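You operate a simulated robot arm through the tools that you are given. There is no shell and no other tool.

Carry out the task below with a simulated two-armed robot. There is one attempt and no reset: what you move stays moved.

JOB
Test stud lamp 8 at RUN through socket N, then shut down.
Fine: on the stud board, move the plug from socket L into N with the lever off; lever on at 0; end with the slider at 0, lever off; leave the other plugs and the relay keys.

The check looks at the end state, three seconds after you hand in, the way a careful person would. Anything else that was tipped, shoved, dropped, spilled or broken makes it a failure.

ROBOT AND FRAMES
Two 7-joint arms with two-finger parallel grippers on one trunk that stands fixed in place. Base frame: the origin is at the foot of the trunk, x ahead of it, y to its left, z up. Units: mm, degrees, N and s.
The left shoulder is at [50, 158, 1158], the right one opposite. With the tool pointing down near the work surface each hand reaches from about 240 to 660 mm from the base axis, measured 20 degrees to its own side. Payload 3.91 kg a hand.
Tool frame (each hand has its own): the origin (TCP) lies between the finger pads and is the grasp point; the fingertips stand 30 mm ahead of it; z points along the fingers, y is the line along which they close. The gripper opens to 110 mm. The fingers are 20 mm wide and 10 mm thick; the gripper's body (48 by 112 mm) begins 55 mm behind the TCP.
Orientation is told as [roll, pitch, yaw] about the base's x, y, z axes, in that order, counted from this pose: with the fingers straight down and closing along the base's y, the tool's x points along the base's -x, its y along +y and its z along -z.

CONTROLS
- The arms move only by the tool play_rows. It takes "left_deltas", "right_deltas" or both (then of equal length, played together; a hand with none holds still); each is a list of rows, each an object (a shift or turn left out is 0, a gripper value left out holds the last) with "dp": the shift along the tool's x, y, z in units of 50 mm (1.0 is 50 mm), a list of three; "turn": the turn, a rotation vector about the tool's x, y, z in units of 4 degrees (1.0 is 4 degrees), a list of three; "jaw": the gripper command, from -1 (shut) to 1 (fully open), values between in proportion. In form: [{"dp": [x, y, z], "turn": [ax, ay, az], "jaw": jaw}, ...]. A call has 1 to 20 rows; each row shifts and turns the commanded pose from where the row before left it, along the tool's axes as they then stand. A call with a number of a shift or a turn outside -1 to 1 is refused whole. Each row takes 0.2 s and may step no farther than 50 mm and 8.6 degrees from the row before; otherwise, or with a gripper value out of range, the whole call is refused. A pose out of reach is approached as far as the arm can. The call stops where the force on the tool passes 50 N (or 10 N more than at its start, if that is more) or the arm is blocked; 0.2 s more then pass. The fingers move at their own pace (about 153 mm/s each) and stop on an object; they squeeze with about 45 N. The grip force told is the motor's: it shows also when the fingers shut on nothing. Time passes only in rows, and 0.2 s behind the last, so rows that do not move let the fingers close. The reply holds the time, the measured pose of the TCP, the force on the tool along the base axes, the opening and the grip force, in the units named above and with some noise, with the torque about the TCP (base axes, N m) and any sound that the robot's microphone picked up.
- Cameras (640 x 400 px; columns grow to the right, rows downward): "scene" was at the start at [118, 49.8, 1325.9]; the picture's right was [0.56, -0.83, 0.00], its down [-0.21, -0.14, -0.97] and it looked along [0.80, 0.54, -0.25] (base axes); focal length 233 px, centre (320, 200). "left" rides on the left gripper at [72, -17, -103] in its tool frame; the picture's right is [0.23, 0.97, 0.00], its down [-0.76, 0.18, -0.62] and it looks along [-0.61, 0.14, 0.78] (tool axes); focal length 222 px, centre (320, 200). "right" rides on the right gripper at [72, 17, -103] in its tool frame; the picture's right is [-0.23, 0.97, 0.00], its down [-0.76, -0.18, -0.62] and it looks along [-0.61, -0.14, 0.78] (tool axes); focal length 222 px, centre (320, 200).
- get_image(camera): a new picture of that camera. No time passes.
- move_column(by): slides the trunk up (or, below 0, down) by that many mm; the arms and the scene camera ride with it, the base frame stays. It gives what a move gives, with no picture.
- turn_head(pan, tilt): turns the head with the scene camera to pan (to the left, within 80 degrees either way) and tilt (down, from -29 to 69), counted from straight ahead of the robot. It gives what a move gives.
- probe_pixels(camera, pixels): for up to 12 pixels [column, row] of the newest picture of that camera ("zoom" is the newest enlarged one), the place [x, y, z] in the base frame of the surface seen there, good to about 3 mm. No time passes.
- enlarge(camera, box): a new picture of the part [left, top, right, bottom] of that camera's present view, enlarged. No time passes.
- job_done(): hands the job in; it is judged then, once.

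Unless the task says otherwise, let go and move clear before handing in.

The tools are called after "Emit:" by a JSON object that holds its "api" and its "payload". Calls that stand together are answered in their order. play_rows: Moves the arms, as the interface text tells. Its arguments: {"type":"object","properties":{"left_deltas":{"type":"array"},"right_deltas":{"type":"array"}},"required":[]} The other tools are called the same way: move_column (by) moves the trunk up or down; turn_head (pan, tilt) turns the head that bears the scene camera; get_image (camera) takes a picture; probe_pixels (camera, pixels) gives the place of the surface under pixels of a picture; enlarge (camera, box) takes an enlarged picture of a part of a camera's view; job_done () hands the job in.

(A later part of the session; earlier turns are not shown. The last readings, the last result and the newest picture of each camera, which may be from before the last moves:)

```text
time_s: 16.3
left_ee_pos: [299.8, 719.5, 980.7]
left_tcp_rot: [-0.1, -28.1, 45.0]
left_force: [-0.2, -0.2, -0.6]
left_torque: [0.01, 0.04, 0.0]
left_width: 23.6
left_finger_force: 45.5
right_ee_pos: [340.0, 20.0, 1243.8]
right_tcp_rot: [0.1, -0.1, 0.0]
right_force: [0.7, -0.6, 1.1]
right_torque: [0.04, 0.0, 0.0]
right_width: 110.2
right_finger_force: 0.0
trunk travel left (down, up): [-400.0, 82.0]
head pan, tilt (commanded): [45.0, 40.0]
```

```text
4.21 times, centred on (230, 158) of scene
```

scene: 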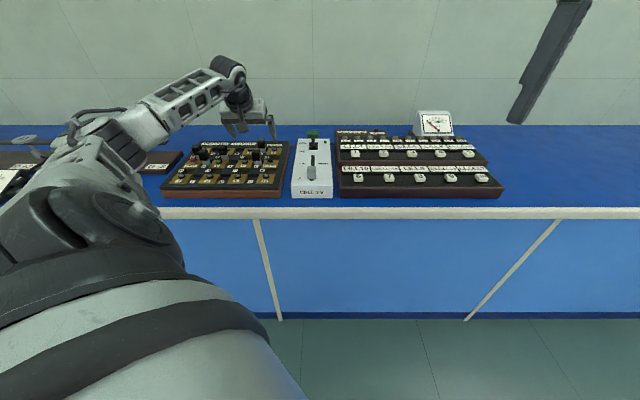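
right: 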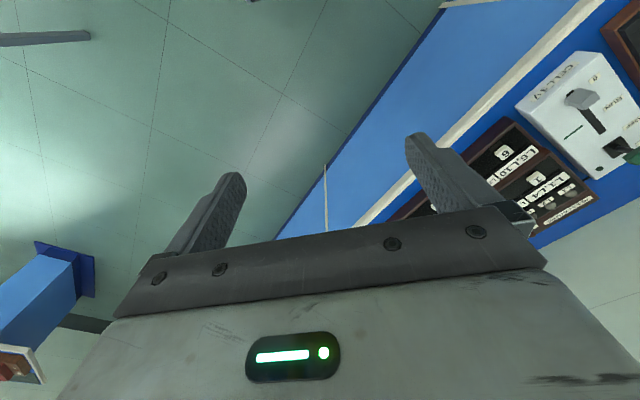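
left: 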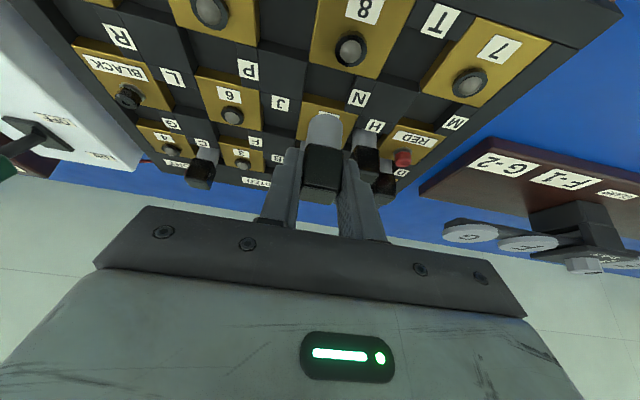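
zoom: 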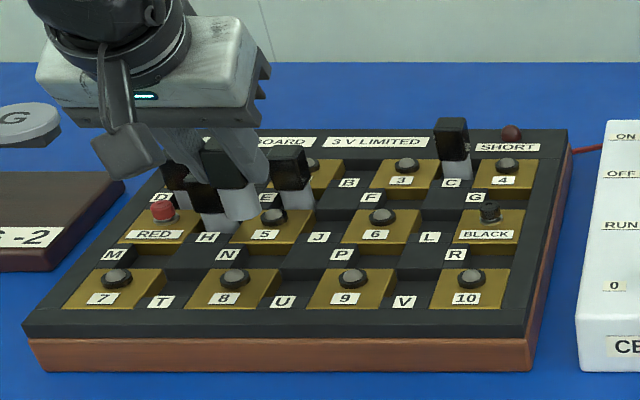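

I'm hovering over N; the plug's round shank (285,300 in the zoom) lies in line with the N recess (300,175). I'll re-take this zoom and probe the recess boundaries to fine-tune.

Emit:
{"api": "enlarge", "payload": {"camera": "left", "box": [240, 10, 440, 170]}}

Emit:
{"api": "probe_pixels", "payload": {"camera": "zoom", "pixels": [[248, 125], [408, 169], [224, 236], [360, 266], [366, 172], [334, 236], [236, 135], [226, 200], [295, 180], [250, 155], [345, 180], [280, 210]]}}

Emit:
{"api": "probe_pixels", "payload": {"camera": "zoom", "pixels": [[285, 275], [245, 300], [325, 300], [285, 325], [240, 340], [325, 345], [285, 370], [262, 265], [305, 268]]}}

```text
2.50 times, centred on (340, 90) of left
```

zoom: 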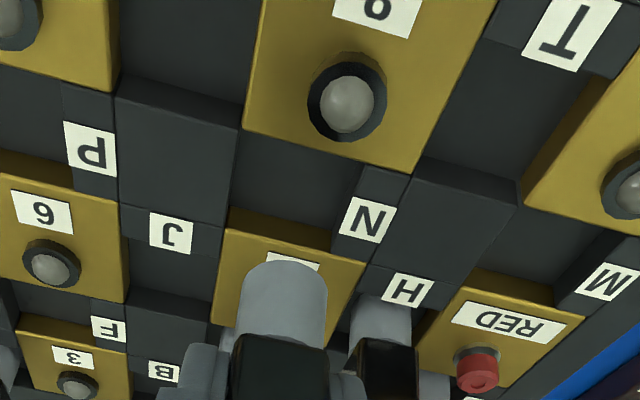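

```text
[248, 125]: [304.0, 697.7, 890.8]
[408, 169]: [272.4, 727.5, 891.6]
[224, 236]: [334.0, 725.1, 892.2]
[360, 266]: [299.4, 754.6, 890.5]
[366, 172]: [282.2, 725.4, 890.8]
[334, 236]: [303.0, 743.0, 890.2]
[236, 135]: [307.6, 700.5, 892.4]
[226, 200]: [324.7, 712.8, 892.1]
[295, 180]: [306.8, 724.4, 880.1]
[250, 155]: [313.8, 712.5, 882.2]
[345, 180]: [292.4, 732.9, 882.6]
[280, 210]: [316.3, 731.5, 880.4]
```

```text
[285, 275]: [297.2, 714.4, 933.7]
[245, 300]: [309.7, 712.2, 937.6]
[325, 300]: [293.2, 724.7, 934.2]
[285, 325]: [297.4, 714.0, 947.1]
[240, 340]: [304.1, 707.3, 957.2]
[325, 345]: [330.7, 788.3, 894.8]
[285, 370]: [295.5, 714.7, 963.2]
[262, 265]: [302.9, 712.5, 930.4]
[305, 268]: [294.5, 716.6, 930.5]
```

The held shank centre reads u≈727.5, v≈−295 against the recess centre u≈726.5, v≈−295.5, so alignment is within about 1 mm. I'll lower 36 mm first and check.

Emit:
{"api": "play_rows", "payload": {"left_deltas": [{"dp": [0.085, 0, 0.159]}, {"dp": [0.085, 0, 0.159]}, {"dp": [0.084, 0, 0.159]}, {"dp": [0.084, 0, 0.159]}, {}]}}

Emit:
{"api": "enlarge", "payload": {"camera": "left", "box": [240, 40, 440, 200]}}

Emit:
{"api": "enlarge", "payload": {"camera": "scene", "box": [180, 130, 260, 195]}}

```text
time_s: 17.5
left_ee_pos: [299.1, 718.2, 944.8]
left_tcp_rot: [0.0, -28.1, 45.1]
left_force: [-0.4, -0.7, -0.2]
left_torque: [-0.01, 0.02, -0.01]
left_width: 23.3
left_finger_force: 44.8
right_ee_pos: [340.5, 18.9, 1245.6]
right_tcp_rot: [0.1, 0.0, 0.0]
right_force: [-0.2, -0.1, -0.1]
right_torque: [0.05, -0.04, 0.01]
right_width: 109.8
right_finger_force: 0.1
trunk travel left (down, up): [-400.0, 82.0]
head pan, tilt (commanded): [45.0, 40.0]
```

```text
2.50 times, centred on (340, 120) of left
```

zoom: 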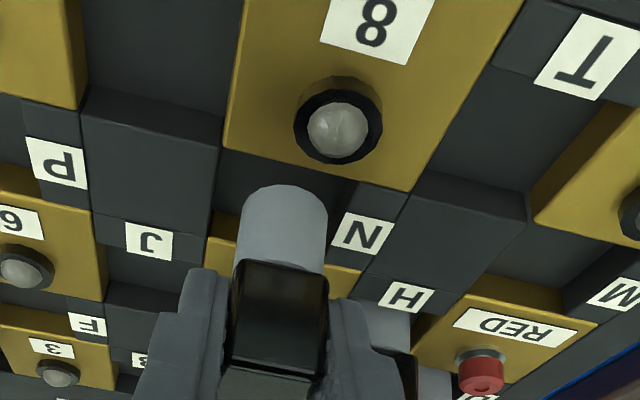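

```text
6.15 times, centred on (220, 162) of scene
```

zoom: 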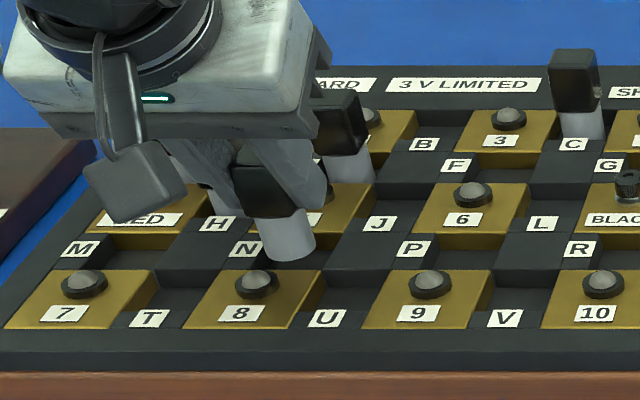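

The shank end sits between the recess sides (zoom 283 vs edges 215/345). I'll lower the remaining 13.5 mm slowly.

Emit:
{"api": "play_rows", "payload": {"left_deltas": [{"dp": [0.042, 0, 0.08]}, {"dp": [0.042, 0, 0.08]}, {"dp": [0.042, 0, 0.078]}, {}]}}

Emit:
{"api": "enlarge", "payload": {"camera": "left", "box": [240, 40, 440, 200]}}

Emit:
{"api": "enlarge", "payload": {"camera": "scene", "box": [180, 130, 260, 195]}}

```text
time_s: 18.5
left_ee_pos: [298.9, 719.5, 931.0]
left_tcp_rot: [0.0, -28.0, 45.1]
left_force: [-0.9, -0.5, 0.5]
left_torque: [0.0, 0.02, 0.0]
left_width: 23.2
left_finger_force: 45.2
right_ee_pos: [341.0, 18.6, 1245.2]
right_tcp_rot: [0.0, 0.0, 0.0]
right_force: [0.4, -0.4, -0.4]
right_torque: [0.0, 0.0, 0.0]
right_width: 109.7
right_finger_force: 0.2
trunk travel left (down, up): [-400.0, 82.0]
head pan, tilt (commanded): [45.0, 40.0]
```

```text
2.50 times, centred on (340, 120) of left
```

zoom: 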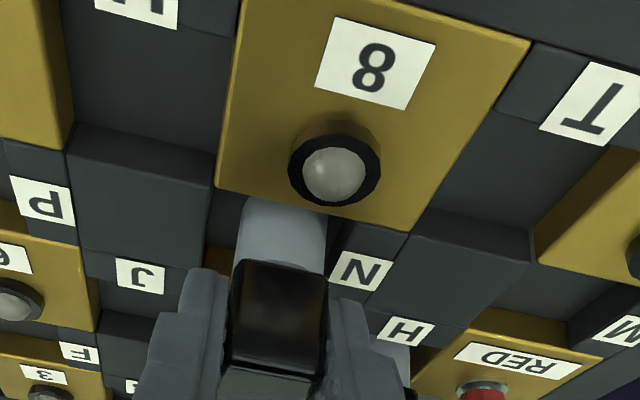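

```text
6.15 times, centred on (220, 162) of scene
```

zoom: 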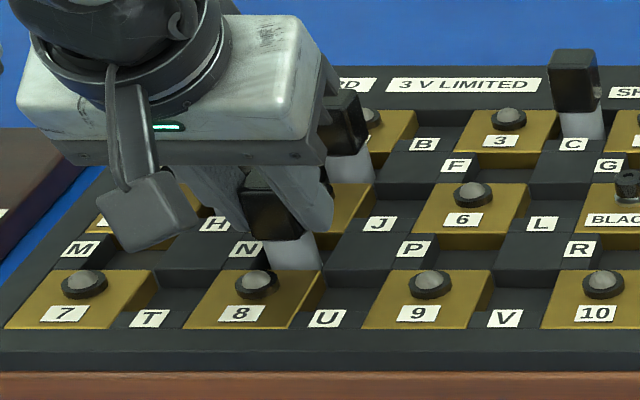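

The plug is in N's recess at the same height it had in L, with no side force. I'll nudge 1.5 mm further to confirm seating before letting go.

Emit:
{"api": "play_rows", "payload": {"left_deltas": [{"dp": [0.014, 0, 0.0265]}, {}]}}

```text
time_s: 19.1
left_ee_pos: [299.3, 718.1, 930.1]
left_tcp_rot: [0.0, -28.1, 45.1]
left_force: [0.6, 0.0, 5.4]
left_torque: [-0.06, 0.05, 0.0]
left_width: 23.3
left_finger_force: 44.7
right_ee_pos: [340.1, 17.2, 1244.8]
right_tcp_rot: [0.1, 0.0, -0.1]
right_force: [0.7, -1.2, 1.1]
right_torque: [-0.01, 0.01, 0.01]
right_width: 110.0
right_finger_force: 0.1
trunk travel left (down, up): [-400.0, 82.0]
head pan, tilt (commanded): [45.0, 40.0]
```

5.4 N upward shows the plug is seated on the recess floor. I'll open to 36 mm and rise straight up.

Emit:
{"api": "play_rows", "payload": {"left_deltas": [{"jaw": -0.345}, {"jaw": -0.345}, {"dp": [-0.094, 0, -0.177]}, {"dp": [-0.188, 0, -0.353]}, {"dp": [-0.188, 0, -0.353]}, {"dp": [-0.188, 0, -0.353]}, {}]}}

Emit:
{"api": "get_image", "payload": {"camera": "left"}}

Emit:
{"api": "enlarge", "payload": {"camera": "left", "box": [240, 10, 440, 170]}}

Emit:
{"api": "enlarge", "payload": {"camera": "scene", "box": [170, 115, 290, 205]}}

```text
time_s: 20.7
left_ee_pos: [299.7, 718.8, 999.7]
left_tcp_rot: [-0.1, -28.1, 45.0]
left_force: [-0.4, -0.4, 0.7]
left_torque: [0.0, -0.01, 0.01]
left_width: 36.1
left_finger_force: 0.1
right_ee_pos: [341.6, 17.9, 1244.9]
right_tcp_rot: [-0.1, -0.1, -0.1]
right_force: [0.4, 0.2, 0.3]
right_torque: [0.01, 0.03, 0.01]
right_width: 110.0
right_finger_force: 0.0
trunk travel left (down, up): [-400.0, 82.0]
head pan, tilt (commanded): [45.0, 40.0]
```

```text
taken
```

left: 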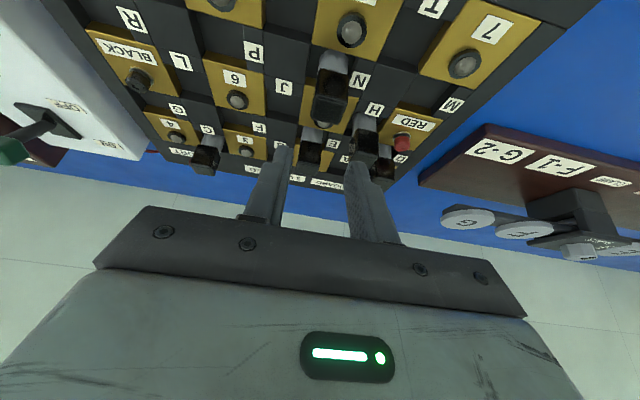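

```text
2.50 times, centred on (340, 90) of left
```

zoom: 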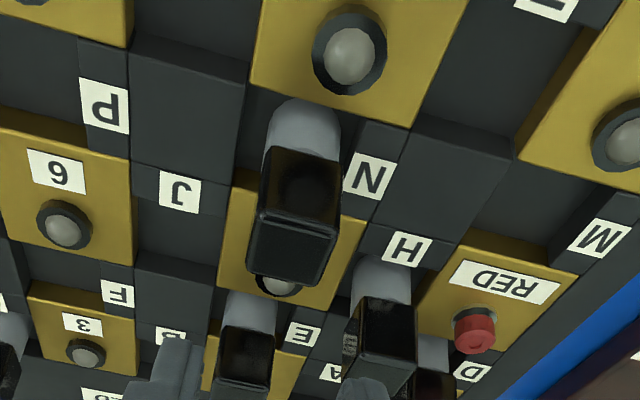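

```text
4.44 times, centred on (230, 160) of scene
```

zoom: 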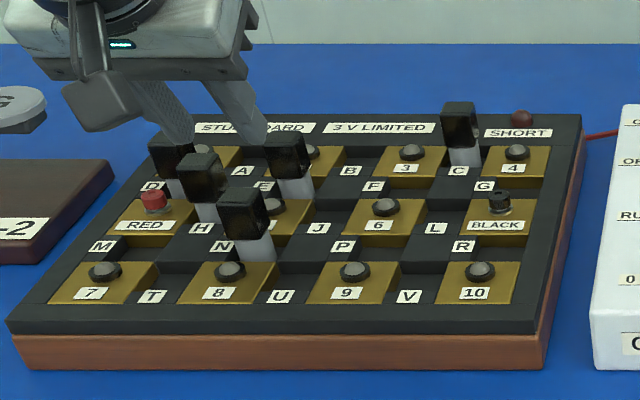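

The plug stands in N. I'll verify its cap top height and upright posture by probing.

Emit:
{"api": "enlarge", "payload": {"camera": "left", "box": [290, 30, 380, 130]}}

Emit:
{"api": "probe_pixels", "payload": {"camera": "zoom", "pixels": [[240, 260], [340, 285], [230, 320], [315, 345], [280, 300], [300, 130], [255, 150], [350, 150], [250, 190], [340, 210]]}}

```text
4.00 times, centred on (335, 80) of left
```

zoom: 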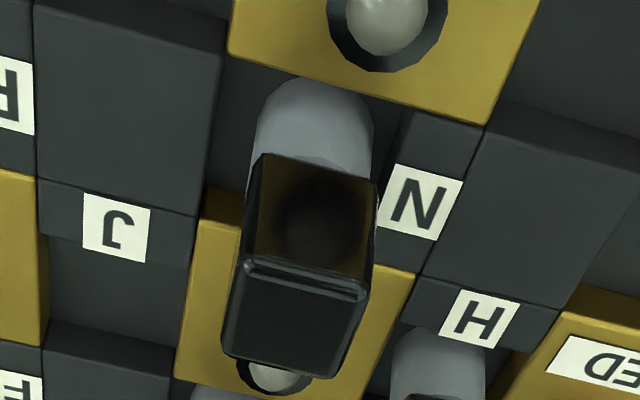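

```text
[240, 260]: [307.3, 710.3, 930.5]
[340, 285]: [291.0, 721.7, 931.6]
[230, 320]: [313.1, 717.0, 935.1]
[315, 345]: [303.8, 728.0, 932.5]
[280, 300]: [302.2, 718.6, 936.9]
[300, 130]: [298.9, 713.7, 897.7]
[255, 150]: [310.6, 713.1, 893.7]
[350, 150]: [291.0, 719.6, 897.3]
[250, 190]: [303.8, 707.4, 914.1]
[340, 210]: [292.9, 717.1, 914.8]
```

The cap top is at z≈933–935 and upright, so the plug is fully seated in N. Now I'll raise the left hand and swing it over toward the cell box lever, tilting to 44° to extend reach.

Emit:
{"api": "play_rows", "payload": {"left_deltas": [{"dp": [-0.375, 0, -0.706]}, {"dp": [-0.375, 0, -0.706]}, {"dp": [-0.153, -0.877, 0.081], "jaw": 0.27}, {"dp": [-0.153, -0.877, 0.081]}, {"dp": [-0.153, -0.877, 0.081]}, {"dp": [-0.153, -0.877, 0.081]}, {"dp": [-0.153, -0.877, 0.081]}, {"dp": [-0.153, -0.877, 0.081]}, {"dp": [-0.153, -0.877, 0.081]}, {"turn": [0, -1, 0]}, {"turn": [0, -1, 0]}, {"turn": [0, -1, 0]}, {"turn": [0, -1, 0]}, {}]}}

Emit:
{"api": "get_image", "payload": {"camera": "left"}}

Emit:
{"api": "get_image", "payload": {"camera": "scene"}}

```text
time_s: 23.7
left_ee_pos: [560.0, 543.1, 1080.2]
left_tcp_rot: [0.0, -43.9, 44.9]
left_force: [-0.3, 0.8, 0.0]
left_torque: [-0.01, -0.02, -0.01]
left_width: 69.8
left_finger_force: 0.1
right_ee_pos: [340.5, 18.6, 1245.4]
right_tcp_rot: [0.0, -0.1, 0.1]
right_force: [0.3, 0.1, -0.4]
right_torque: [-0.03, 0.03, 0.01]
right_width: 109.9
right_finger_force: 0.0
trunk travel left (down, up): [-400.0, 82.0]
head pan, tilt (commanded): [45.0, 40.0]
```

```text
taken
```

left: 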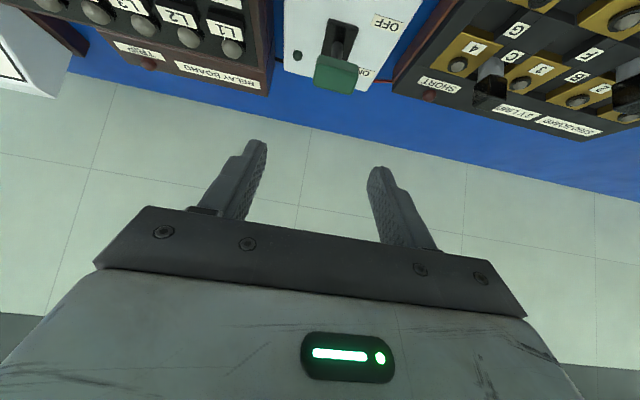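

```text
taken
```

scene: 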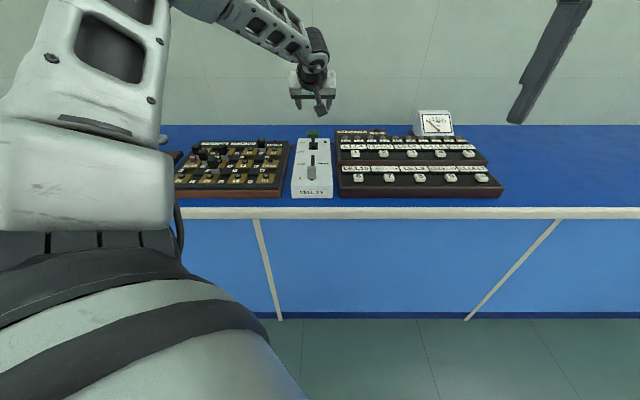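

The lever head is at about (337,72) in the left view. I'll zoom in and probe its head, stem and base.

Emit:
{"api": "enlarge", "payload": {"camera": "left", "box": [275, 0, 415, 110]}}

Emit:
{"api": "probe_pixels", "payload": {"camera": "zoom", "pixels": [[200, 235], [365, 245], [190, 325], [370, 345], [275, 240], [275, 300], [275, 335], [285, 150], [280, 200], [250, 100], [340, 115], [290, 90]]}}

```text
3.64 times, centred on (345, 55) of left
```

zoom: 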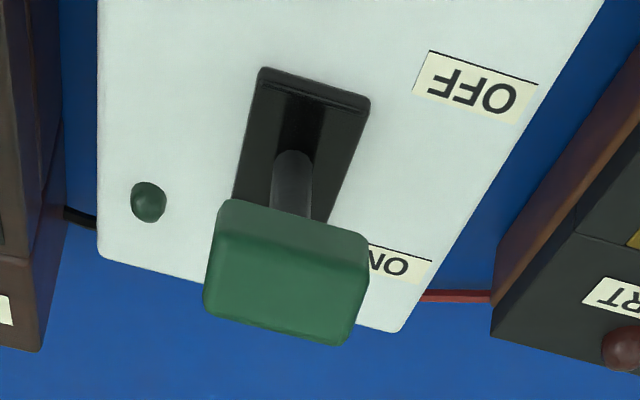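

```text
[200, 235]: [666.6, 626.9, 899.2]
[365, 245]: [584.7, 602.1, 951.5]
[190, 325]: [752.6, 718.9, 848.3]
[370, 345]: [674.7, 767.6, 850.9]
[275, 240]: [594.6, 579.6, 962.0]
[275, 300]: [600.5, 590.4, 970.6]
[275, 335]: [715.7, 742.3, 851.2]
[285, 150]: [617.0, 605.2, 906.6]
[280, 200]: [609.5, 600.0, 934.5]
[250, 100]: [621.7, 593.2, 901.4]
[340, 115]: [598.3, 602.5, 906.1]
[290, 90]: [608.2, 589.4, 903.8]
```

I'll probe more points well inside the green head's faces to fix its centre and width.

Emit:
{"api": "probe_pixels", "payload": {"camera": "zoom", "pixels": [[235, 212], [355, 238], [222, 255], [352, 280], [212, 300], [342, 332], [285, 265], [270, 315], [210, 280], [362, 265], [290, 225], [305, 170]]}}

```text
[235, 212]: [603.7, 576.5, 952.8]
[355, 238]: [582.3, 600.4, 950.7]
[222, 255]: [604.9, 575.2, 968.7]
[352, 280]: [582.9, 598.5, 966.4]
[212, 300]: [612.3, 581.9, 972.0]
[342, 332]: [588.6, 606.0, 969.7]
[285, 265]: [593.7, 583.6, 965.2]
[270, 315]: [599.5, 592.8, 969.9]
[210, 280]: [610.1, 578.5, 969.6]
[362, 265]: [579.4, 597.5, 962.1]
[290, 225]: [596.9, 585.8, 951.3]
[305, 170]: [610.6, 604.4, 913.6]
```

The lever head centre is about (597.5,591.5,961), about 39 mm wide, OFF; the ON position should be ~52 mm further along (0.69,0.72). I'll test the arm's reach in free air above the ON position first.

Emit:
{"api": "play_rows", "payload": {"left_deltas": [{"dp": [-0.395, 0.057, 0.567]}, {"dp": [-0.395, 0.057, 0.567]}, {"dp": [-0.395, 0.057, 0.567]}, {}]}}

Emit:
{"api": "get_image", "payload": {"camera": "scene"}}

```text
time_s: 24.7
left_ee_pos: [625.7, 622.3, 1060.4]
left_tcp_rot: [0.0, -44.1, 44.9]
left_force: [0.2, -0.9, -0.7]
left_torque: [0.01, 0.02, -0.01]
left_width: 69.9
left_finger_force: 0.0
right_ee_pos: [340.1, 18.7, 1244.7]
right_tcp_rot: [0.0, 0.1, -0.1]
right_force: [-0.6, 1.2, -0.3]
right_torque: [-0.01, 0.05, 0.02]
right_width: 109.7
right_finger_force: 0.1
trunk travel left (down, up): [-400.0, 82.0]
head pan, tilt (commanded): [45.0, 40.0]
```

```text
taken
```

scene: 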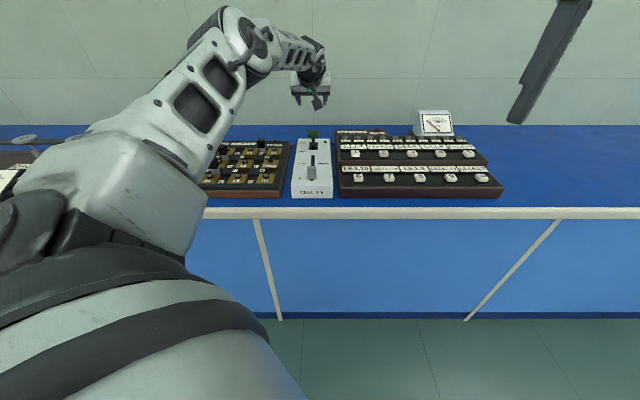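

The arm reached (625.7,622.3) at 44° tilt easily. I'll back off to a standoff point 60 mm behind the lever head along the tool direction and check the alignment.

Emit:
{"api": "play_rows", "payload": {"left_deltas": [{"dp": [0.66, -0.015, -0.217]}, {"dp": [0.66, -0.015, -0.217]}, {"dp": [0.66, -0.015, -0.217]}, {}]}}

Emit:
{"api": "get_image", "payload": {"camera": "left"}}

Emit:
{"api": "enlarge", "payload": {"camera": "scene", "box": [270, 80, 370, 210]}}

```text
time_s: 25.7
left_ee_pos: [559.1, 553.7, 1013.6]
left_tcp_rot: [-0.1, -43.9, 45.1]
left_force: [-1.2, 0.4, -0.1]
left_torque: [0.02, -0.02, -0.01]
left_width: 70.0
left_finger_force: 0.1
right_ee_pos: [340.4, 19.5, 1244.1]
right_tcp_rot: [0.0, -0.1, 0.0]
right_force: [-0.5, -0.5, 0.2]
right_torque: [-0.02, 0.02, -0.01]
right_width: 110.2
right_finger_force: 0.3
trunk travel left (down, up): [-400.0, 82.0]
head pan, tilt (commanded): [45.0, 40.0]
```

```text
taken
```

left: 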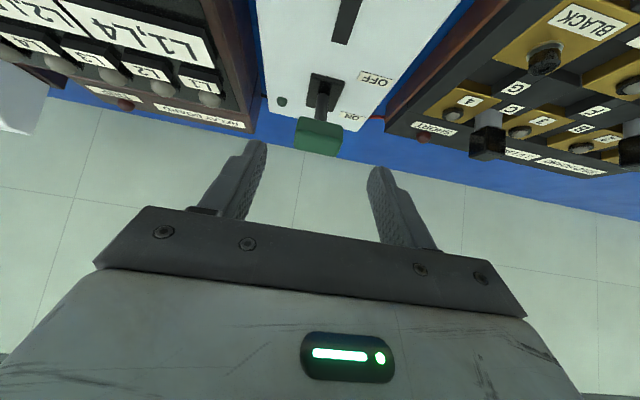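

```text
3.08 times, centred on (320, 145) of scene
```

zoom: 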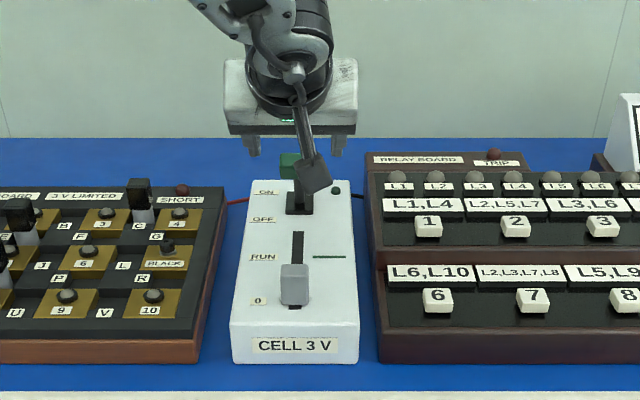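

The head projects at (318,137), matching the prediction (319,140). I'll advance 58 mm along the fingers so the head sits between them.

Emit:
{"api": "play_rows", "payload": {"left_deltas": [{"dp": [-0.015, 0, 0.29]}, {"dp": [-0.015, 0, 0.29]}, {"dp": [-0.015, 0, 0.29]}, {"dp": [-0.005, 0, 0.29]}, {}]}}

Emit:
{"api": "get_image", "payload": {"camera": "left"}}

Emit:
{"api": "enlarge", "payload": {"camera": "left", "box": [220, 100, 420, 260]}}

Emit:
{"api": "enlarge", "payload": {"camera": "scene", "box": [270, 80, 370, 210]}}

```text
time_s: 26.9
left_ee_pos: [591.3, 585.3, 975.8]
left_tcp_rot: [-0.1, -43.9, 45.0]
left_force: [0.3, -0.6, 0.1]
left_torque: [0.0, -0.01, 0.03]
left_width: 70.0
left_finger_force: 0.0
right_ee_pos: [340.4, 19.1, 1244.5]
right_tcp_rot: [0.0, -0.1, 0.0]
right_force: [0.2, 0.0, -0.3]
right_torque: [0.01, -0.02, -0.02]
right_width: 109.9
right_finger_force: 0.0
trunk travel left (down, up): [-400.0, 82.0]
head pan, tilt (commanded): [45.0, 40.0]
```

```text
taken
```

left: 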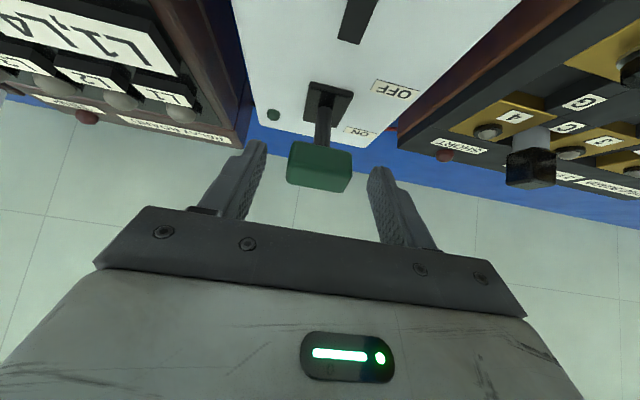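

```text
2.50 times, centred on (320, 180) of left
```

zoom: 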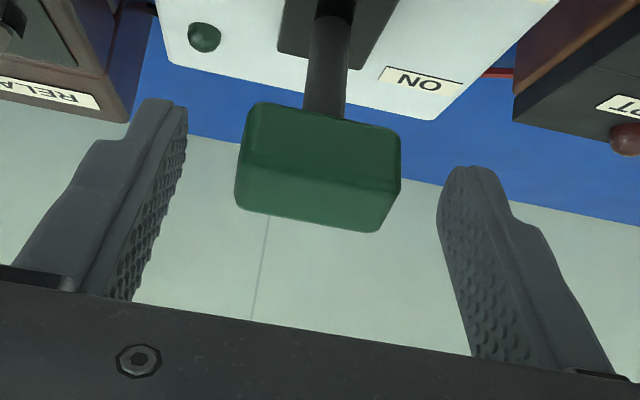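

```text
3.08 times, centred on (320, 145) of scene
```

zoom: 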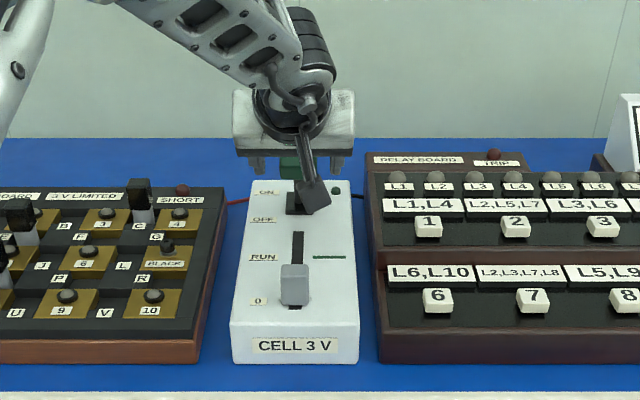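

The head (zoom 237–400) sits centrally between the finger pads, 16 mm ahead of the TCP. I'll close gently on it and watch the force.

Emit:
{"api": "play_rows", "payload": {"left_deltas": [{"jaw": -0.15}, {"jaw": -0.15}, {"jaw": -1}, {"jaw": -1}]}}

Emit:
{"api": "enlarge", "payload": {"camera": "left", "box": [220, 100, 420, 260]}}

```text
time_s: 27.9
left_ee_pos: [590.8, 584.0, 974.2]
left_tcp_rot: [-0.1, -44.0, 45.0]
left_force: [3.3, -1.7, -1.5]
left_torque: [-0.22, -0.24, -0.1]
left_width: 39.5
left_finger_force: 45.3
right_ee_pos: [341.5, 18.4, 1245.2]
right_tcp_rot: [0.0, 0.0, 0.0]
right_force: [-0.4, -0.3, 0.2]
right_torque: [-0.01, -0.01, -0.03]
right_width: 110.2
right_finger_force: 0.1
trunk travel left (down, up): [-400.0, 82.0]
head pan, tilt (commanded): [45.0, 40.0]
```

```text
2.50 times, centred on (320, 180) of left
```

zoom: 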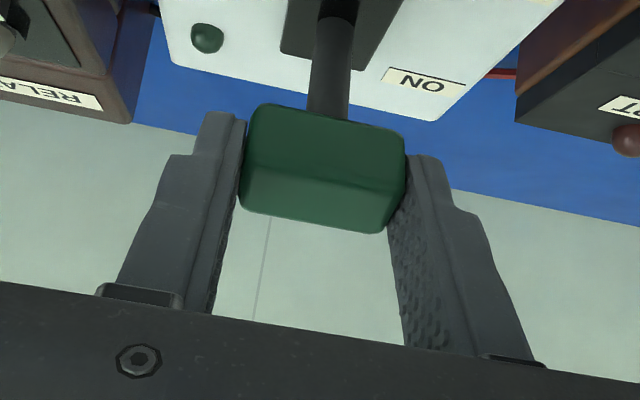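

Gripped at 39.5 mm with small side force. Slider is at 0, plug is in N, so I'll swing the lever along its arc to ON.

Emit:
{"api": "play_rows", "payload": {"left_deltas": [{"dp": [-0.192, 0, 0.091]}, {"dp": [-0.175, 0, 0.122]}, {"dp": [-0.152, 0, 0.147]}, {"dp": [-0.127, 0, 0.17]}, {"dp": [-0.098, 0, 0.189]}, {}]}}

Emit:
{"api": "enlarge", "payload": {"camera": "left", "box": [220, 60, 420, 260]}}

Emit:
{"api": "enlarge", "payload": {"camera": "scene", "box": [150, 80, 370, 210]}}

```text
time_s: 29.3
left_ee_pos: [603.7, 596.0, 981.7]
left_tcp_rot: [0.0, -44.0, 44.9]
left_force: [-15.0, -20.4, 5.0]
left_torque: [-1.29, 1.28, 0.22]
left_width: 39.4
left_finger_force: 44.8
left hand out of reach, approached as far as the arm can: row 3, 4, 5
right_ee_pos: [339.3, 15.7, 1244.7]
right_tcp_rot: [0.2, -0.1, 0.0]
right_force: [-1.0, 0.4, -0.4]
right_torque: [0.0, 0.01, -0.02]
right_width: 110.0
right_finger_force: 0.1
trunk travel left (down, up): [-400.0, 82.0]
head pan, tilt (commanded): [45.0, 40.0]
```

```text
2.00 times, centred on (320, 160) of left
```

zoom: 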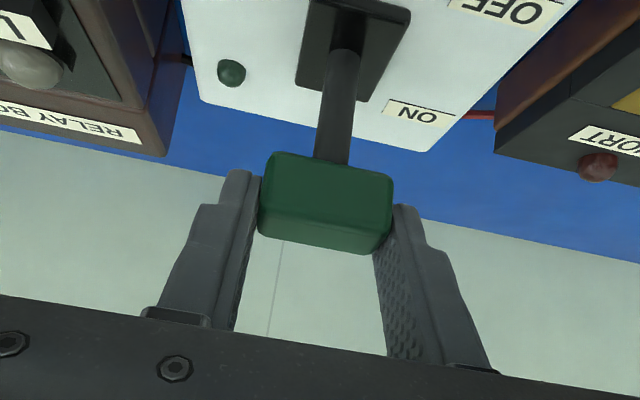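

```text
2.91 times, centred on (260, 145) of scene
```

zoom: 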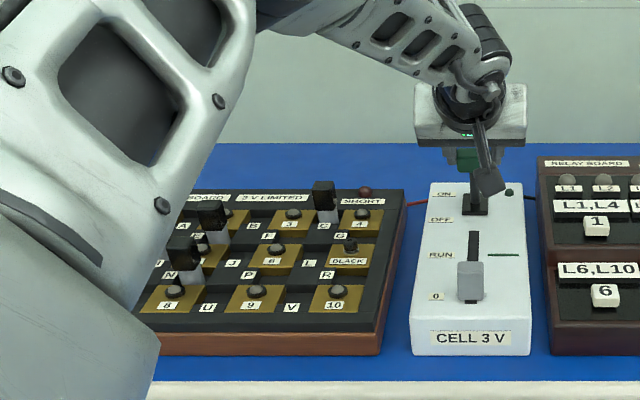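

The arm hit its limit (rows 3–5 "out of reach") with 25 N on the lever, so at this trunk height the low, far pose isn't possible, though the same pose 80 mm higher was. I'll open the jaw, and see what the lever does, before backing off and lowering the trunk.

Emit:
{"api": "play_rows", "payload": {"left_deltas": [{"jaw": 0.27}, {"jaw": 0.27}, {}]}}

Emit:
{"api": "enlarge", "payload": {"camera": "left", "box": [220, 60, 420, 260]}}

```text
time_s: 30.1
left_ee_pos: [604.6, 599.0, 981.1]
left_tcp_rot: [0.0, -44.0, 45.0]
left_force: [0.2, -0.8, -0.1]
left_torque: [-0.03, 0.01, 0.04]
left_width: 69.5
left_finger_force: 0.1
right_ee_pos: [339.5, 19.0, 1244.4]
right_tcp_rot: [0.0, 0.0, 0.0]
right_force: [0.1, -0.3, -0.2]
right_torque: [0.01, 0.0, 0.02]
right_width: 110.1
right_finger_force: 0.1
trunk travel left (down, up): [-400.0, 82.0]
head pan, tilt (commanded): [45.0, 40.0]
```

```text
2.00 times, centred on (320, 160) of left
```

zoom: 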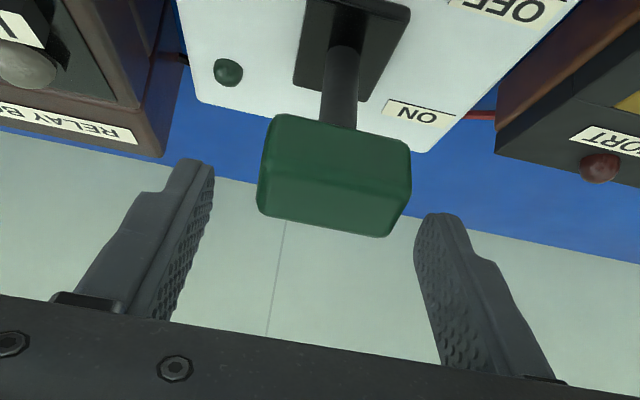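

The lever sprang back to OFF (head moved up in view, indicator still dark). I'll back out along the fingers and rise.

Emit:
{"api": "play_rows", "payload": {"left_deltas": [{"dp": [0, 0, -0.5]}, {"dp": [0, 0, -0.5]}, {"dp": [0, 0, -0.5]}, {"dp": [-0.347, 0, -0.36]}, {"dp": [-0.347, 0, -0.36]}, {"dp": [-0.347, 0, -0.36]}, {"dp": [-0.347, 0, -0.36]}, {}]}}

Emit:
{"api": "get_image", "payload": {"camera": "left"}}

Emit:
{"api": "get_image", "payload": {"camera": "scene"}}

```text
time_s: 31.9
left_ee_pos: [567.7, 561.1, 1134.2]
left_tcp_rot: [0.0, -44.0, 44.9]
left_force: [0.5, -0.5, -0.1]
left_torque: [0.01, -0.01, -0.02]
left_width: 70.0
left_finger_force: 0.0
right_ee_pos: [341.3, 19.5, 1245.2]
right_tcp_rot: [0.1, 0.1, -0.1]
right_force: [0.0, 0.7, -0.5]
right_torque: [-0.01, 0.03, -0.02]
right_width: 110.2
right_finger_force: 0.1
trunk travel left (down, up): [-400.0, 82.0]
head pan, tilt (commanded): [45.0, 40.0]
```

```text
taken
```

left: 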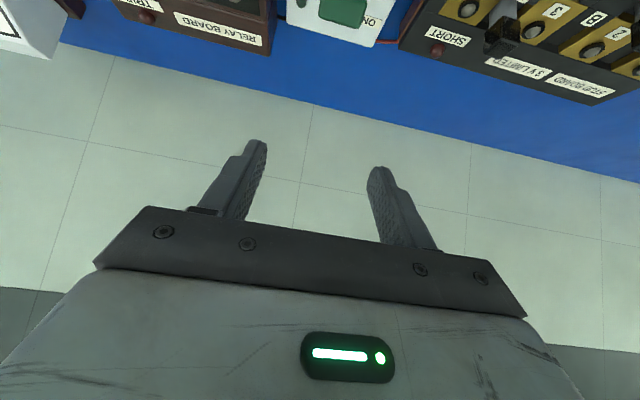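

```text
taken
```

scene: 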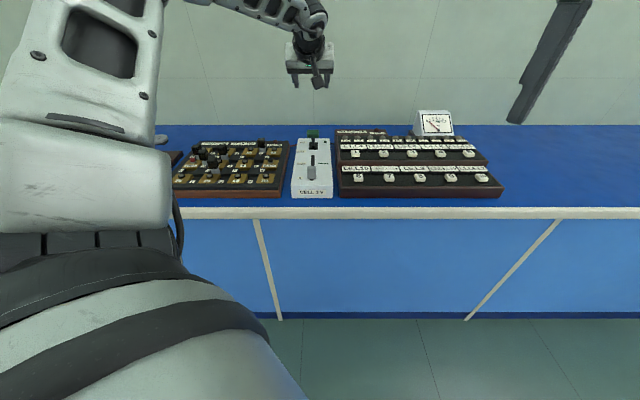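

Backed out cleanly at (567.7,561.1,1134). I'll lower the trunk 100 mm so the lever pose comes into the comfortable reach zone.

Emit:
{"api": "move_column", "payload": {"by": -100}}

Emit:
{"api": "get_image", "payload": {"camera": "left"}}

Emit:
{"api": "get_image", "payload": {"camera": "scene"}}

```text
time_s: 33.2
left_ee_pos: [568.0, 560.9, 1034.2]
left_tcp_rot: [0.0, -44.0, 44.9]
left_force: [-0.9, -0.1, -0.3]
left_torque: [-0.02, -0.01, 0.02]
left_width: 69.6
left_finger_force: 0.0
right_ee_pos: [340.4, 19.1, 1144.5]
right_tcp_rot: [0.0, -0.1, 0.0]
right_force: [0.2, 0.8, 0.2]
right_torque: [-0.01, -0.01, -0.01]
right_width: 110.0
right_finger_force: 0.2
trunk travel left (down, up): [-300.0, 182.0]
head pan, tilt (commanded): [45.0, 40.0]
```

```text
taken
```

left: 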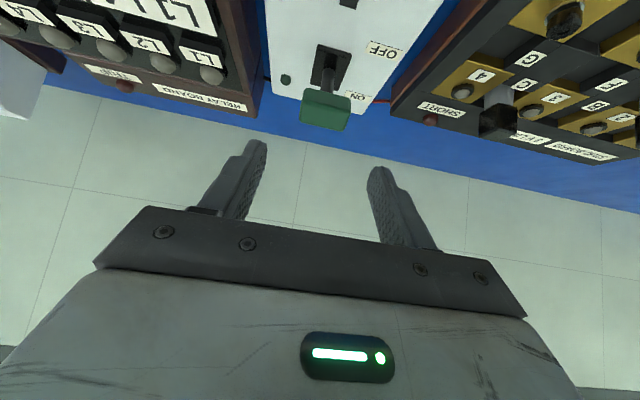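

```text
taken
```

scene: 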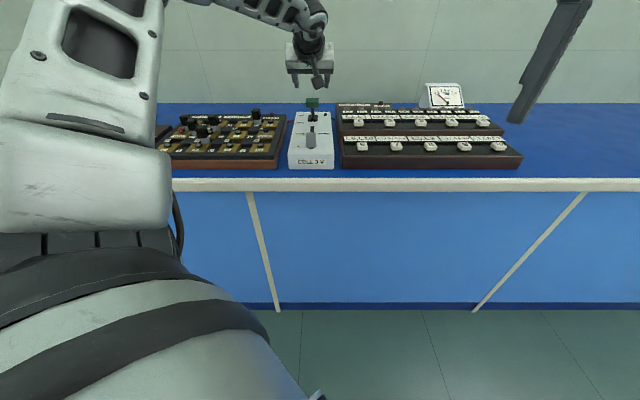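

The relative geometry is now better. With the jaw open I'll test reaching the ON-end hand pose from above (z≈1000), which clears the lever head by ~20 mm.

Emit:
{"api": "play_rows", "payload": {"left_deltas": [{"dp": [-0.246, 0.01, 0.553]}, {"dp": [-0.246, 0.01, 0.553]}, {"dp": [-0.246, 0.01, 0.553]}, {}]}}

Emit:
{"api": "get_image", "payload": {"camera": "left"}}

```text
time_s: 34.2
left_ee_pos: [626.7, 621.2, 999.2]
left_tcp_rot: [0.0, -43.8, 45.0]
left_force: [0.2, 0.6, 0.6]
left_torque: [-0.01, -0.02, -0.01]
left_width: 69.7
left_finger_force: 0.1
right_ee_pos: [340.4, 18.7, 1144.7]
right_tcp_rot: [-0.1, 0.0, -0.1]
right_force: [0.2, 0.6, 0.4]
right_torque: [0.02, 0.03, 0.0]
right_width: 110.0
right_finger_force: 0.1
trunk travel left (down, up): [-300.0, 182.0]
head pan, tilt (commanded): [45.0, 40.0]
```

```text
taken
```

left: 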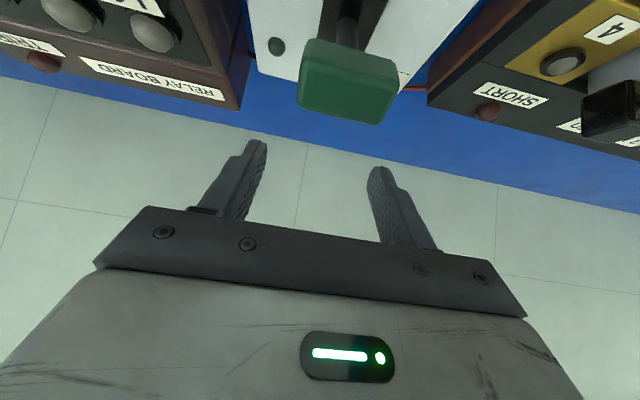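

Reached (626.7,621.2,999). I'll lower 24 mm more in place (still clear of the head) to confirm that the end pose is reachable.

Emit:
{"api": "play_rows", "payload": {"left_deltas": [{"dp": [0.167, 0, 0.173]}, {"dp": [0.167, 0, 0.173]}, {}]}}

```text
time_s: 35.0
left_ee_pos: [626.0, 621.4, 974.9]
left_tcp_rot: [-0.1, -44.0, 45.0]
left_force: [-1.0, 0.5, 0.8]
left_torque: [0.0, 0.03, -0.01]
left_width: 70.0
left_finger_force: 0.2
right_ee_pos: [340.2, 18.8, 1145.5]
right_tcp_rot: [0.0, -0.1, 0.0]
right_force: [0.1, 0.6, 0.0]
right_torque: [-0.01, 0.02, -0.01]
right_width: 109.9
right_finger_force: 0.1
trunk travel left (down, up): [-300.0, 182.0]
head pan, tilt (commanded): [45.0, 40.0]
```

The ON-end pose (626,621.4,975) is reachable. I'll go back up and over to the standoff, then advance onto the head again.

Emit:
{"api": "play_rows", "payload": {"left_deltas": [{"dp": [-0.167, 0, -0.173]}, {"dp": [-0.167, 0, -0.173]}, {"dp": [0.293, 0, -0.385]}, {"dp": [0.293, 0, -0.385]}, {"dp": [0.293, 0, -0.385]}, {"dp": [0.293, 0, -0.385]}, {}]}}

Emit:
{"api": "get_image", "payload": {"camera": "left"}}

```text
time_s: 36.6
left_ee_pos: [559.0, 554.9, 1015.0]
left_tcp_rot: [-0.1, -44.0, 45.1]
left_force: [-0.6, 0.0, -0.2]
left_torque: [-0.03, -0.02, 0.01]
left_width: 69.8
left_finger_force: 0.0
right_ee_pos: [341.7, 18.8, 1144.5]
right_tcp_rot: [-0.1, 0.0, 0.1]
right_force: [-0.1, 0.7, -0.2]
right_torque: [0.0, -0.03, 0.01]
right_width: 109.8
right_finger_force: 0.1
trunk travel left (down, up): [-300.0, 182.0]
head pan, tilt (commanded): [45.0, 40.0]
```

```text
taken
```

left: 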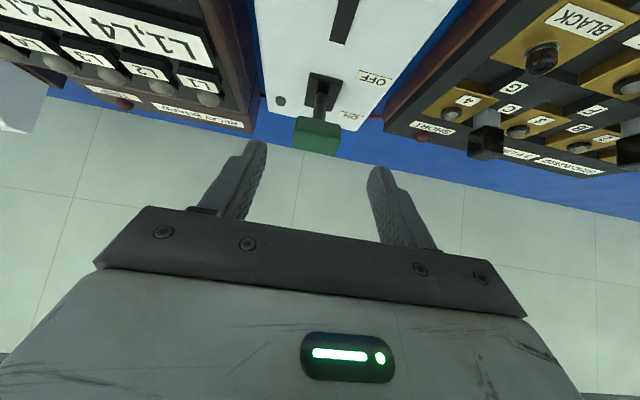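

The head is again at (317,136), as in the first approach. I'll advance 58 mm and close on it.

Emit:
{"api": "play_rows", "payload": {"left_deltas": [{"dp": [-0.008, 0, 0.29]}, {"dp": [-0.008, 0, 0.29]}, {"dp": [-0.008, 0, 0.29]}, {"dp": [-0.005, 0, 0.29]}, {"jaw": -0.15}, {"jaw": -0.15}, {"jaw": -1}, {"jaw": -1}]}}

Emit:
{"api": "enlarge", "payload": {"camera": "left", "box": [220, 60, 420, 260]}}

```text
time_s: 38.4
left_ee_pos: [589.3, 583.8, 972.5]
left_tcp_rot: [-0.2, -44.0, 45.0]
left_force: [4.6, -3.0, -2.4]
left_torque: [-0.29, -0.34, -0.22]
left_width: 39.7
left_finger_force: 45.0
right_ee_pos: [341.2, 19.1, 1144.7]
right_tcp_rot: [0.1, 0.0, 0.0]
right_force: [0.1, 0.3, -0.1]
right_torque: [0.02, 0.01, -0.01]
right_width: 110.0
right_finger_force: 0.1
trunk travel left (down, up): [-300.0, 182.0]
head pan, tilt (commanded): [45.0, 40.0]
```

```text
2.00 times, centred on (320, 160) of left
```

zoom: 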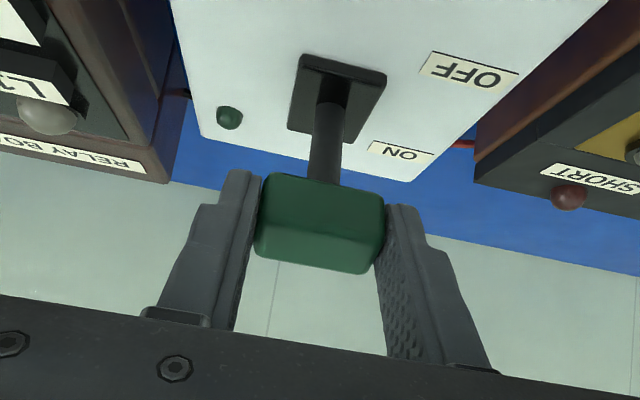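

Gripped again at 39.7 mm with little force. Now the swing to ON along the arc.

Emit:
{"api": "play_rows", "payload": {"left_deltas": [{"dp": [-0.192, 0, 0.091]}, {"dp": [-0.175, 0, 0.122]}, {"dp": [-0.152, 0, 0.147]}, {"dp": [-0.127, 0, 0.17]}, {"dp": [-0.098, 0, 0.189]}, {}]}}

Emit:
{"api": "enlarge", "payload": {"camera": "left", "box": [220, 60, 420, 260]}}

Emit:
{"api": "enlarge", "payload": {"camera": "scene", "box": [150, 60, 370, 200]}}

```text
time_s: 39.8
left_ee_pos: [625.5, 617.1, 981.7]
left_tcp_rot: [-0.3, -44.9, 44.9]
left_force: [-4.7, -13.0, 24.1]
left_torque: [-0.9, 0.77, -0.12]
left_width: 39.6
left_finger_force: 45.1
right_ee_pos: [338.4, 15.8, 1145.6]
right_tcp_rot: [0.3, -0.2, 0.0]
right_force: [1.1, 0.1, -0.1]
right_torque: [-0.01, 0.01, 0.0]
right_width: 109.8
right_finger_force: 0.0
trunk travel left (down, up): [-300.0, 182.0]
head pan, tilt (commanded): [45.0, 40.0]
```

```text
2.00 times, centred on (320, 160) of left
```

zoom: 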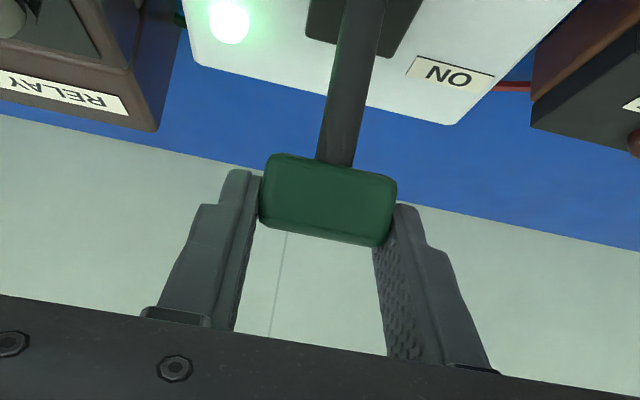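

```text
2.86 times, centred on (260, 130) of scene
```

zoom: 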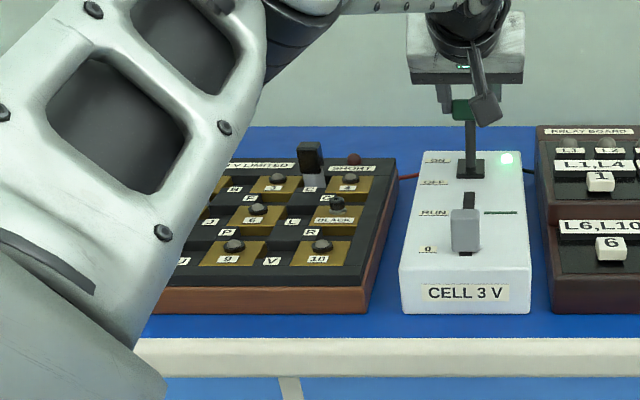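

The indicator lamp is lit green (zoom 230,20), so the lever has passed to ON; there's 24 N of strain from my arc. I'll open the jaw and let it settle.

Emit:
{"api": "play_rows", "payload": {"left_deltas": [{"jaw": 0.27}, {"jaw": 0.27}, {}]}}

Emit:
{"api": "enlarge", "payload": {"camera": "left", "box": [220, 60, 420, 260]}}

Emit:
{"api": "enlarge", "payload": {"camera": "scene", "box": [280, 80, 350, 180]}}

```text
time_s: 40.6
left_ee_pos: [624.2, 620.2, 973.8]
left_tcp_rot: [0.0, -44.0, 45.0]
left_force: [0.0, -0.2, 0.3]
left_torque: [0.01, 0.01, 0.0]
left_width: 70.0
left_finger_force: 0.0
right_ee_pos: [340.3, 19.1, 1144.7]
right_tcp_rot: [0.0, -0.1, 0.1]
right_force: [-0.1, -0.5, 0.2]
right_torque: [0.0, 0.0, 0.0]
right_width: 110.0
right_finger_force: 0.0
trunk travel left (down, up): [-300.0, 182.0]
head pan, tilt (commanded): [45.0, 40.0]
```

```text
2.00 times, centred on (320, 160) of left
```

zoom: 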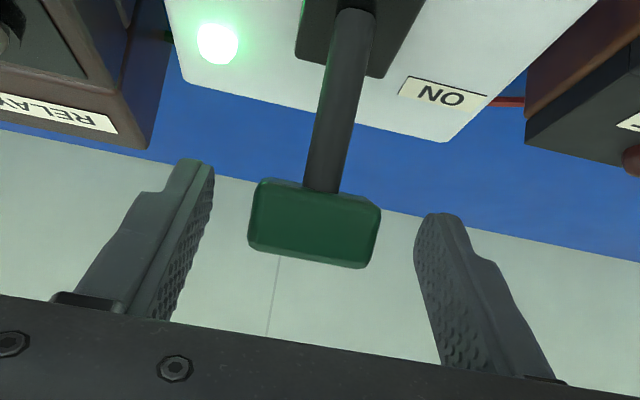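

```text
4.00 times, centred on (315, 130) of scene
```

zoom: 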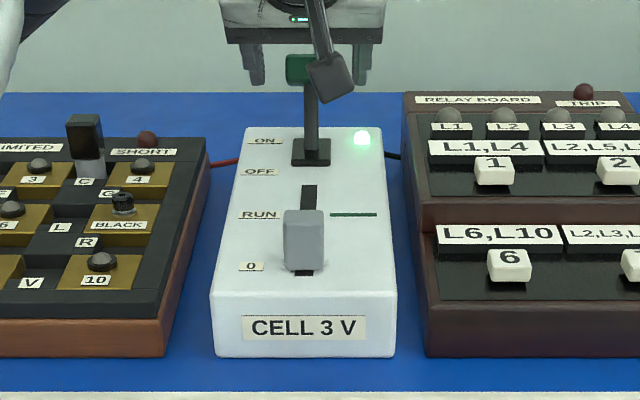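

The lever rests at ON with the lamp lit. I'll probe the head's ON position for later, then back out.

Emit:
{"api": "enlarge", "payload": {"camera": "left", "box": [270, 120, 370, 200]}}

Emit:
{"api": "probe_pixels", "payload": {"camera": "zoom", "pixels": [[215, 190], [420, 220], [205, 280], [405, 320], [310, 200], [310, 255], [300, 295], [330, 120], [340, 60]]}}

Emit:
{"api": "play_rows", "payload": {"left_deltas": [{"dp": [0, 0, -0.5]}, {"dp": [0, 0, -0.5]}, {"dp": [0, 0, -0.5]}, {}]}}

Emit:
{"api": "get_image", "payload": {"camera": "left"}}

```text
5.00 times, centred on (320, 160) of left
```

zoom: 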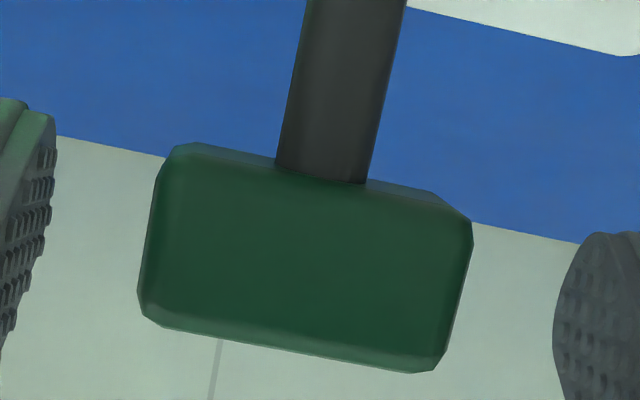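

```text
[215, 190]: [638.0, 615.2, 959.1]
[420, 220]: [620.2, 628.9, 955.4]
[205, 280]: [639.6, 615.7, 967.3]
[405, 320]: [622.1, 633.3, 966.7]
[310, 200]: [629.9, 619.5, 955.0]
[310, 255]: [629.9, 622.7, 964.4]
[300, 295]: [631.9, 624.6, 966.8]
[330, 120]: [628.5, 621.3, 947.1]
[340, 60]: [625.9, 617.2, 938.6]
```

```text
time_s: 41.6
left_ee_pos: [588.3, 583.9, 1027.0]
left_tcp_rot: [0.0, -44.1, 45.0]
left_force: [0.1, 0.2, -0.3]
left_torque: [-0.01, 0.0, 0.0]
left_width: 69.9
left_finger_force: 0.0
right_ee_pos: [340.7, 19.2, 1143.9]
right_tcp_rot: [0.0, 0.0, 0.0]
right_force: [-0.5, 0.2, 1.2]
right_torque: [-0.01, 0.0, -0.01]
right_width: 110.0
right_finger_force: 0.0
trunk travel left (down, up): [-300.0, 182.0]
head pan, tilt (commanded): [45.0, 40.0]
```

```text
taken
```

left: 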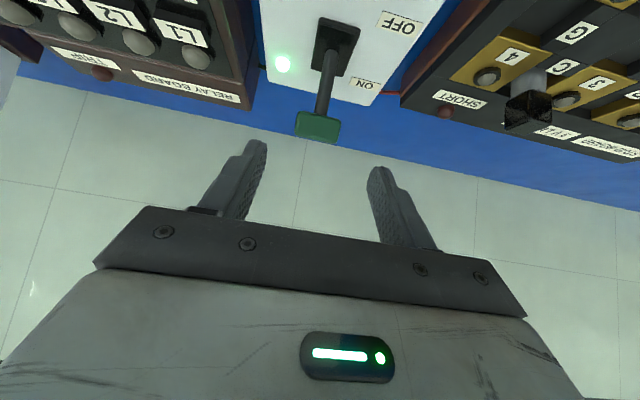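

The lever is ON and the head's ON position is about (636,629,959). Next I'll raise, untilt to 28° and move back over the slider knob at (475,463).

Emit:
{"api": "play_rows", "payload": {"left_deltas": [{"dp": [-0.556, 0, -0.575]}, {"turn": [0, 1, 0]}, {"turn": [0, 1, 0]}, {"turn": [0, 1, 0]}, {"turn": [0, 1, 0]}, {"dp": [0.902, -0.021, -0.157], "jaw": 0.018}, {"dp": [0.902, -0.021, -0.157]}, {"dp": [0.902, -0.021, -0.157]}, {"dp": [0.902, -0.021, -0.157]}, {}]}}

Emit:
{"api": "get_image", "payload": {"camera": "left"}}

Emit:
{"api": "enlarge", "payload": {"camera": "scene", "box": [150, 60, 370, 200]}}

```text
time_s: 43.8
left_ee_pos: [468.6, 456.5, 1010.9]
left_tcp_rot: [0.0, -27.9, 45.1]
left_force: [-0.4, 0.0, -0.3]
left_torque: [-0.01, 0.0, 0.0]
left_width: 56.2
left_finger_force: 0.1
left hand out of reach, approached as far as the arm can: row 5
right_ee_pos: [341.1, 18.4, 1144.5]
right_tcp_rot: [0.0, 0.0, 0.0]
right_force: [0.9, -0.2, -0.2]
right_torque: [-0.02, -0.01, -0.02]
right_width: 110.0
right_finger_force: 0.1
trunk travel left (down, up): [-300.0, 182.0]
head pan, tilt (commanded): [45.0, 40.0]
```

```text
taken
```

left: 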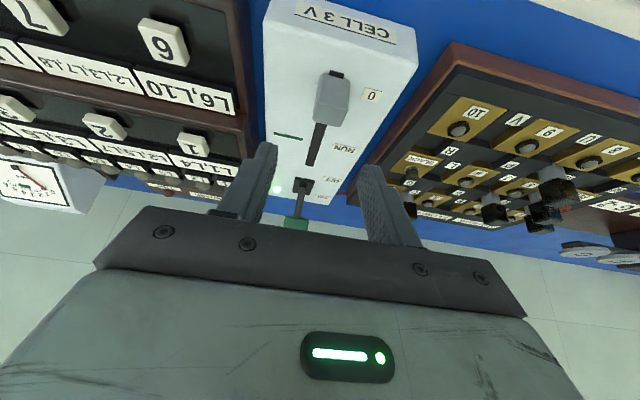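

```text
2.86 times, centred on (260, 130) of scene
```

zoom: 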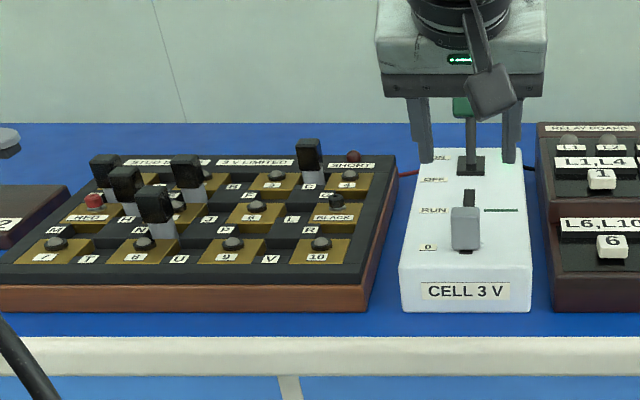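

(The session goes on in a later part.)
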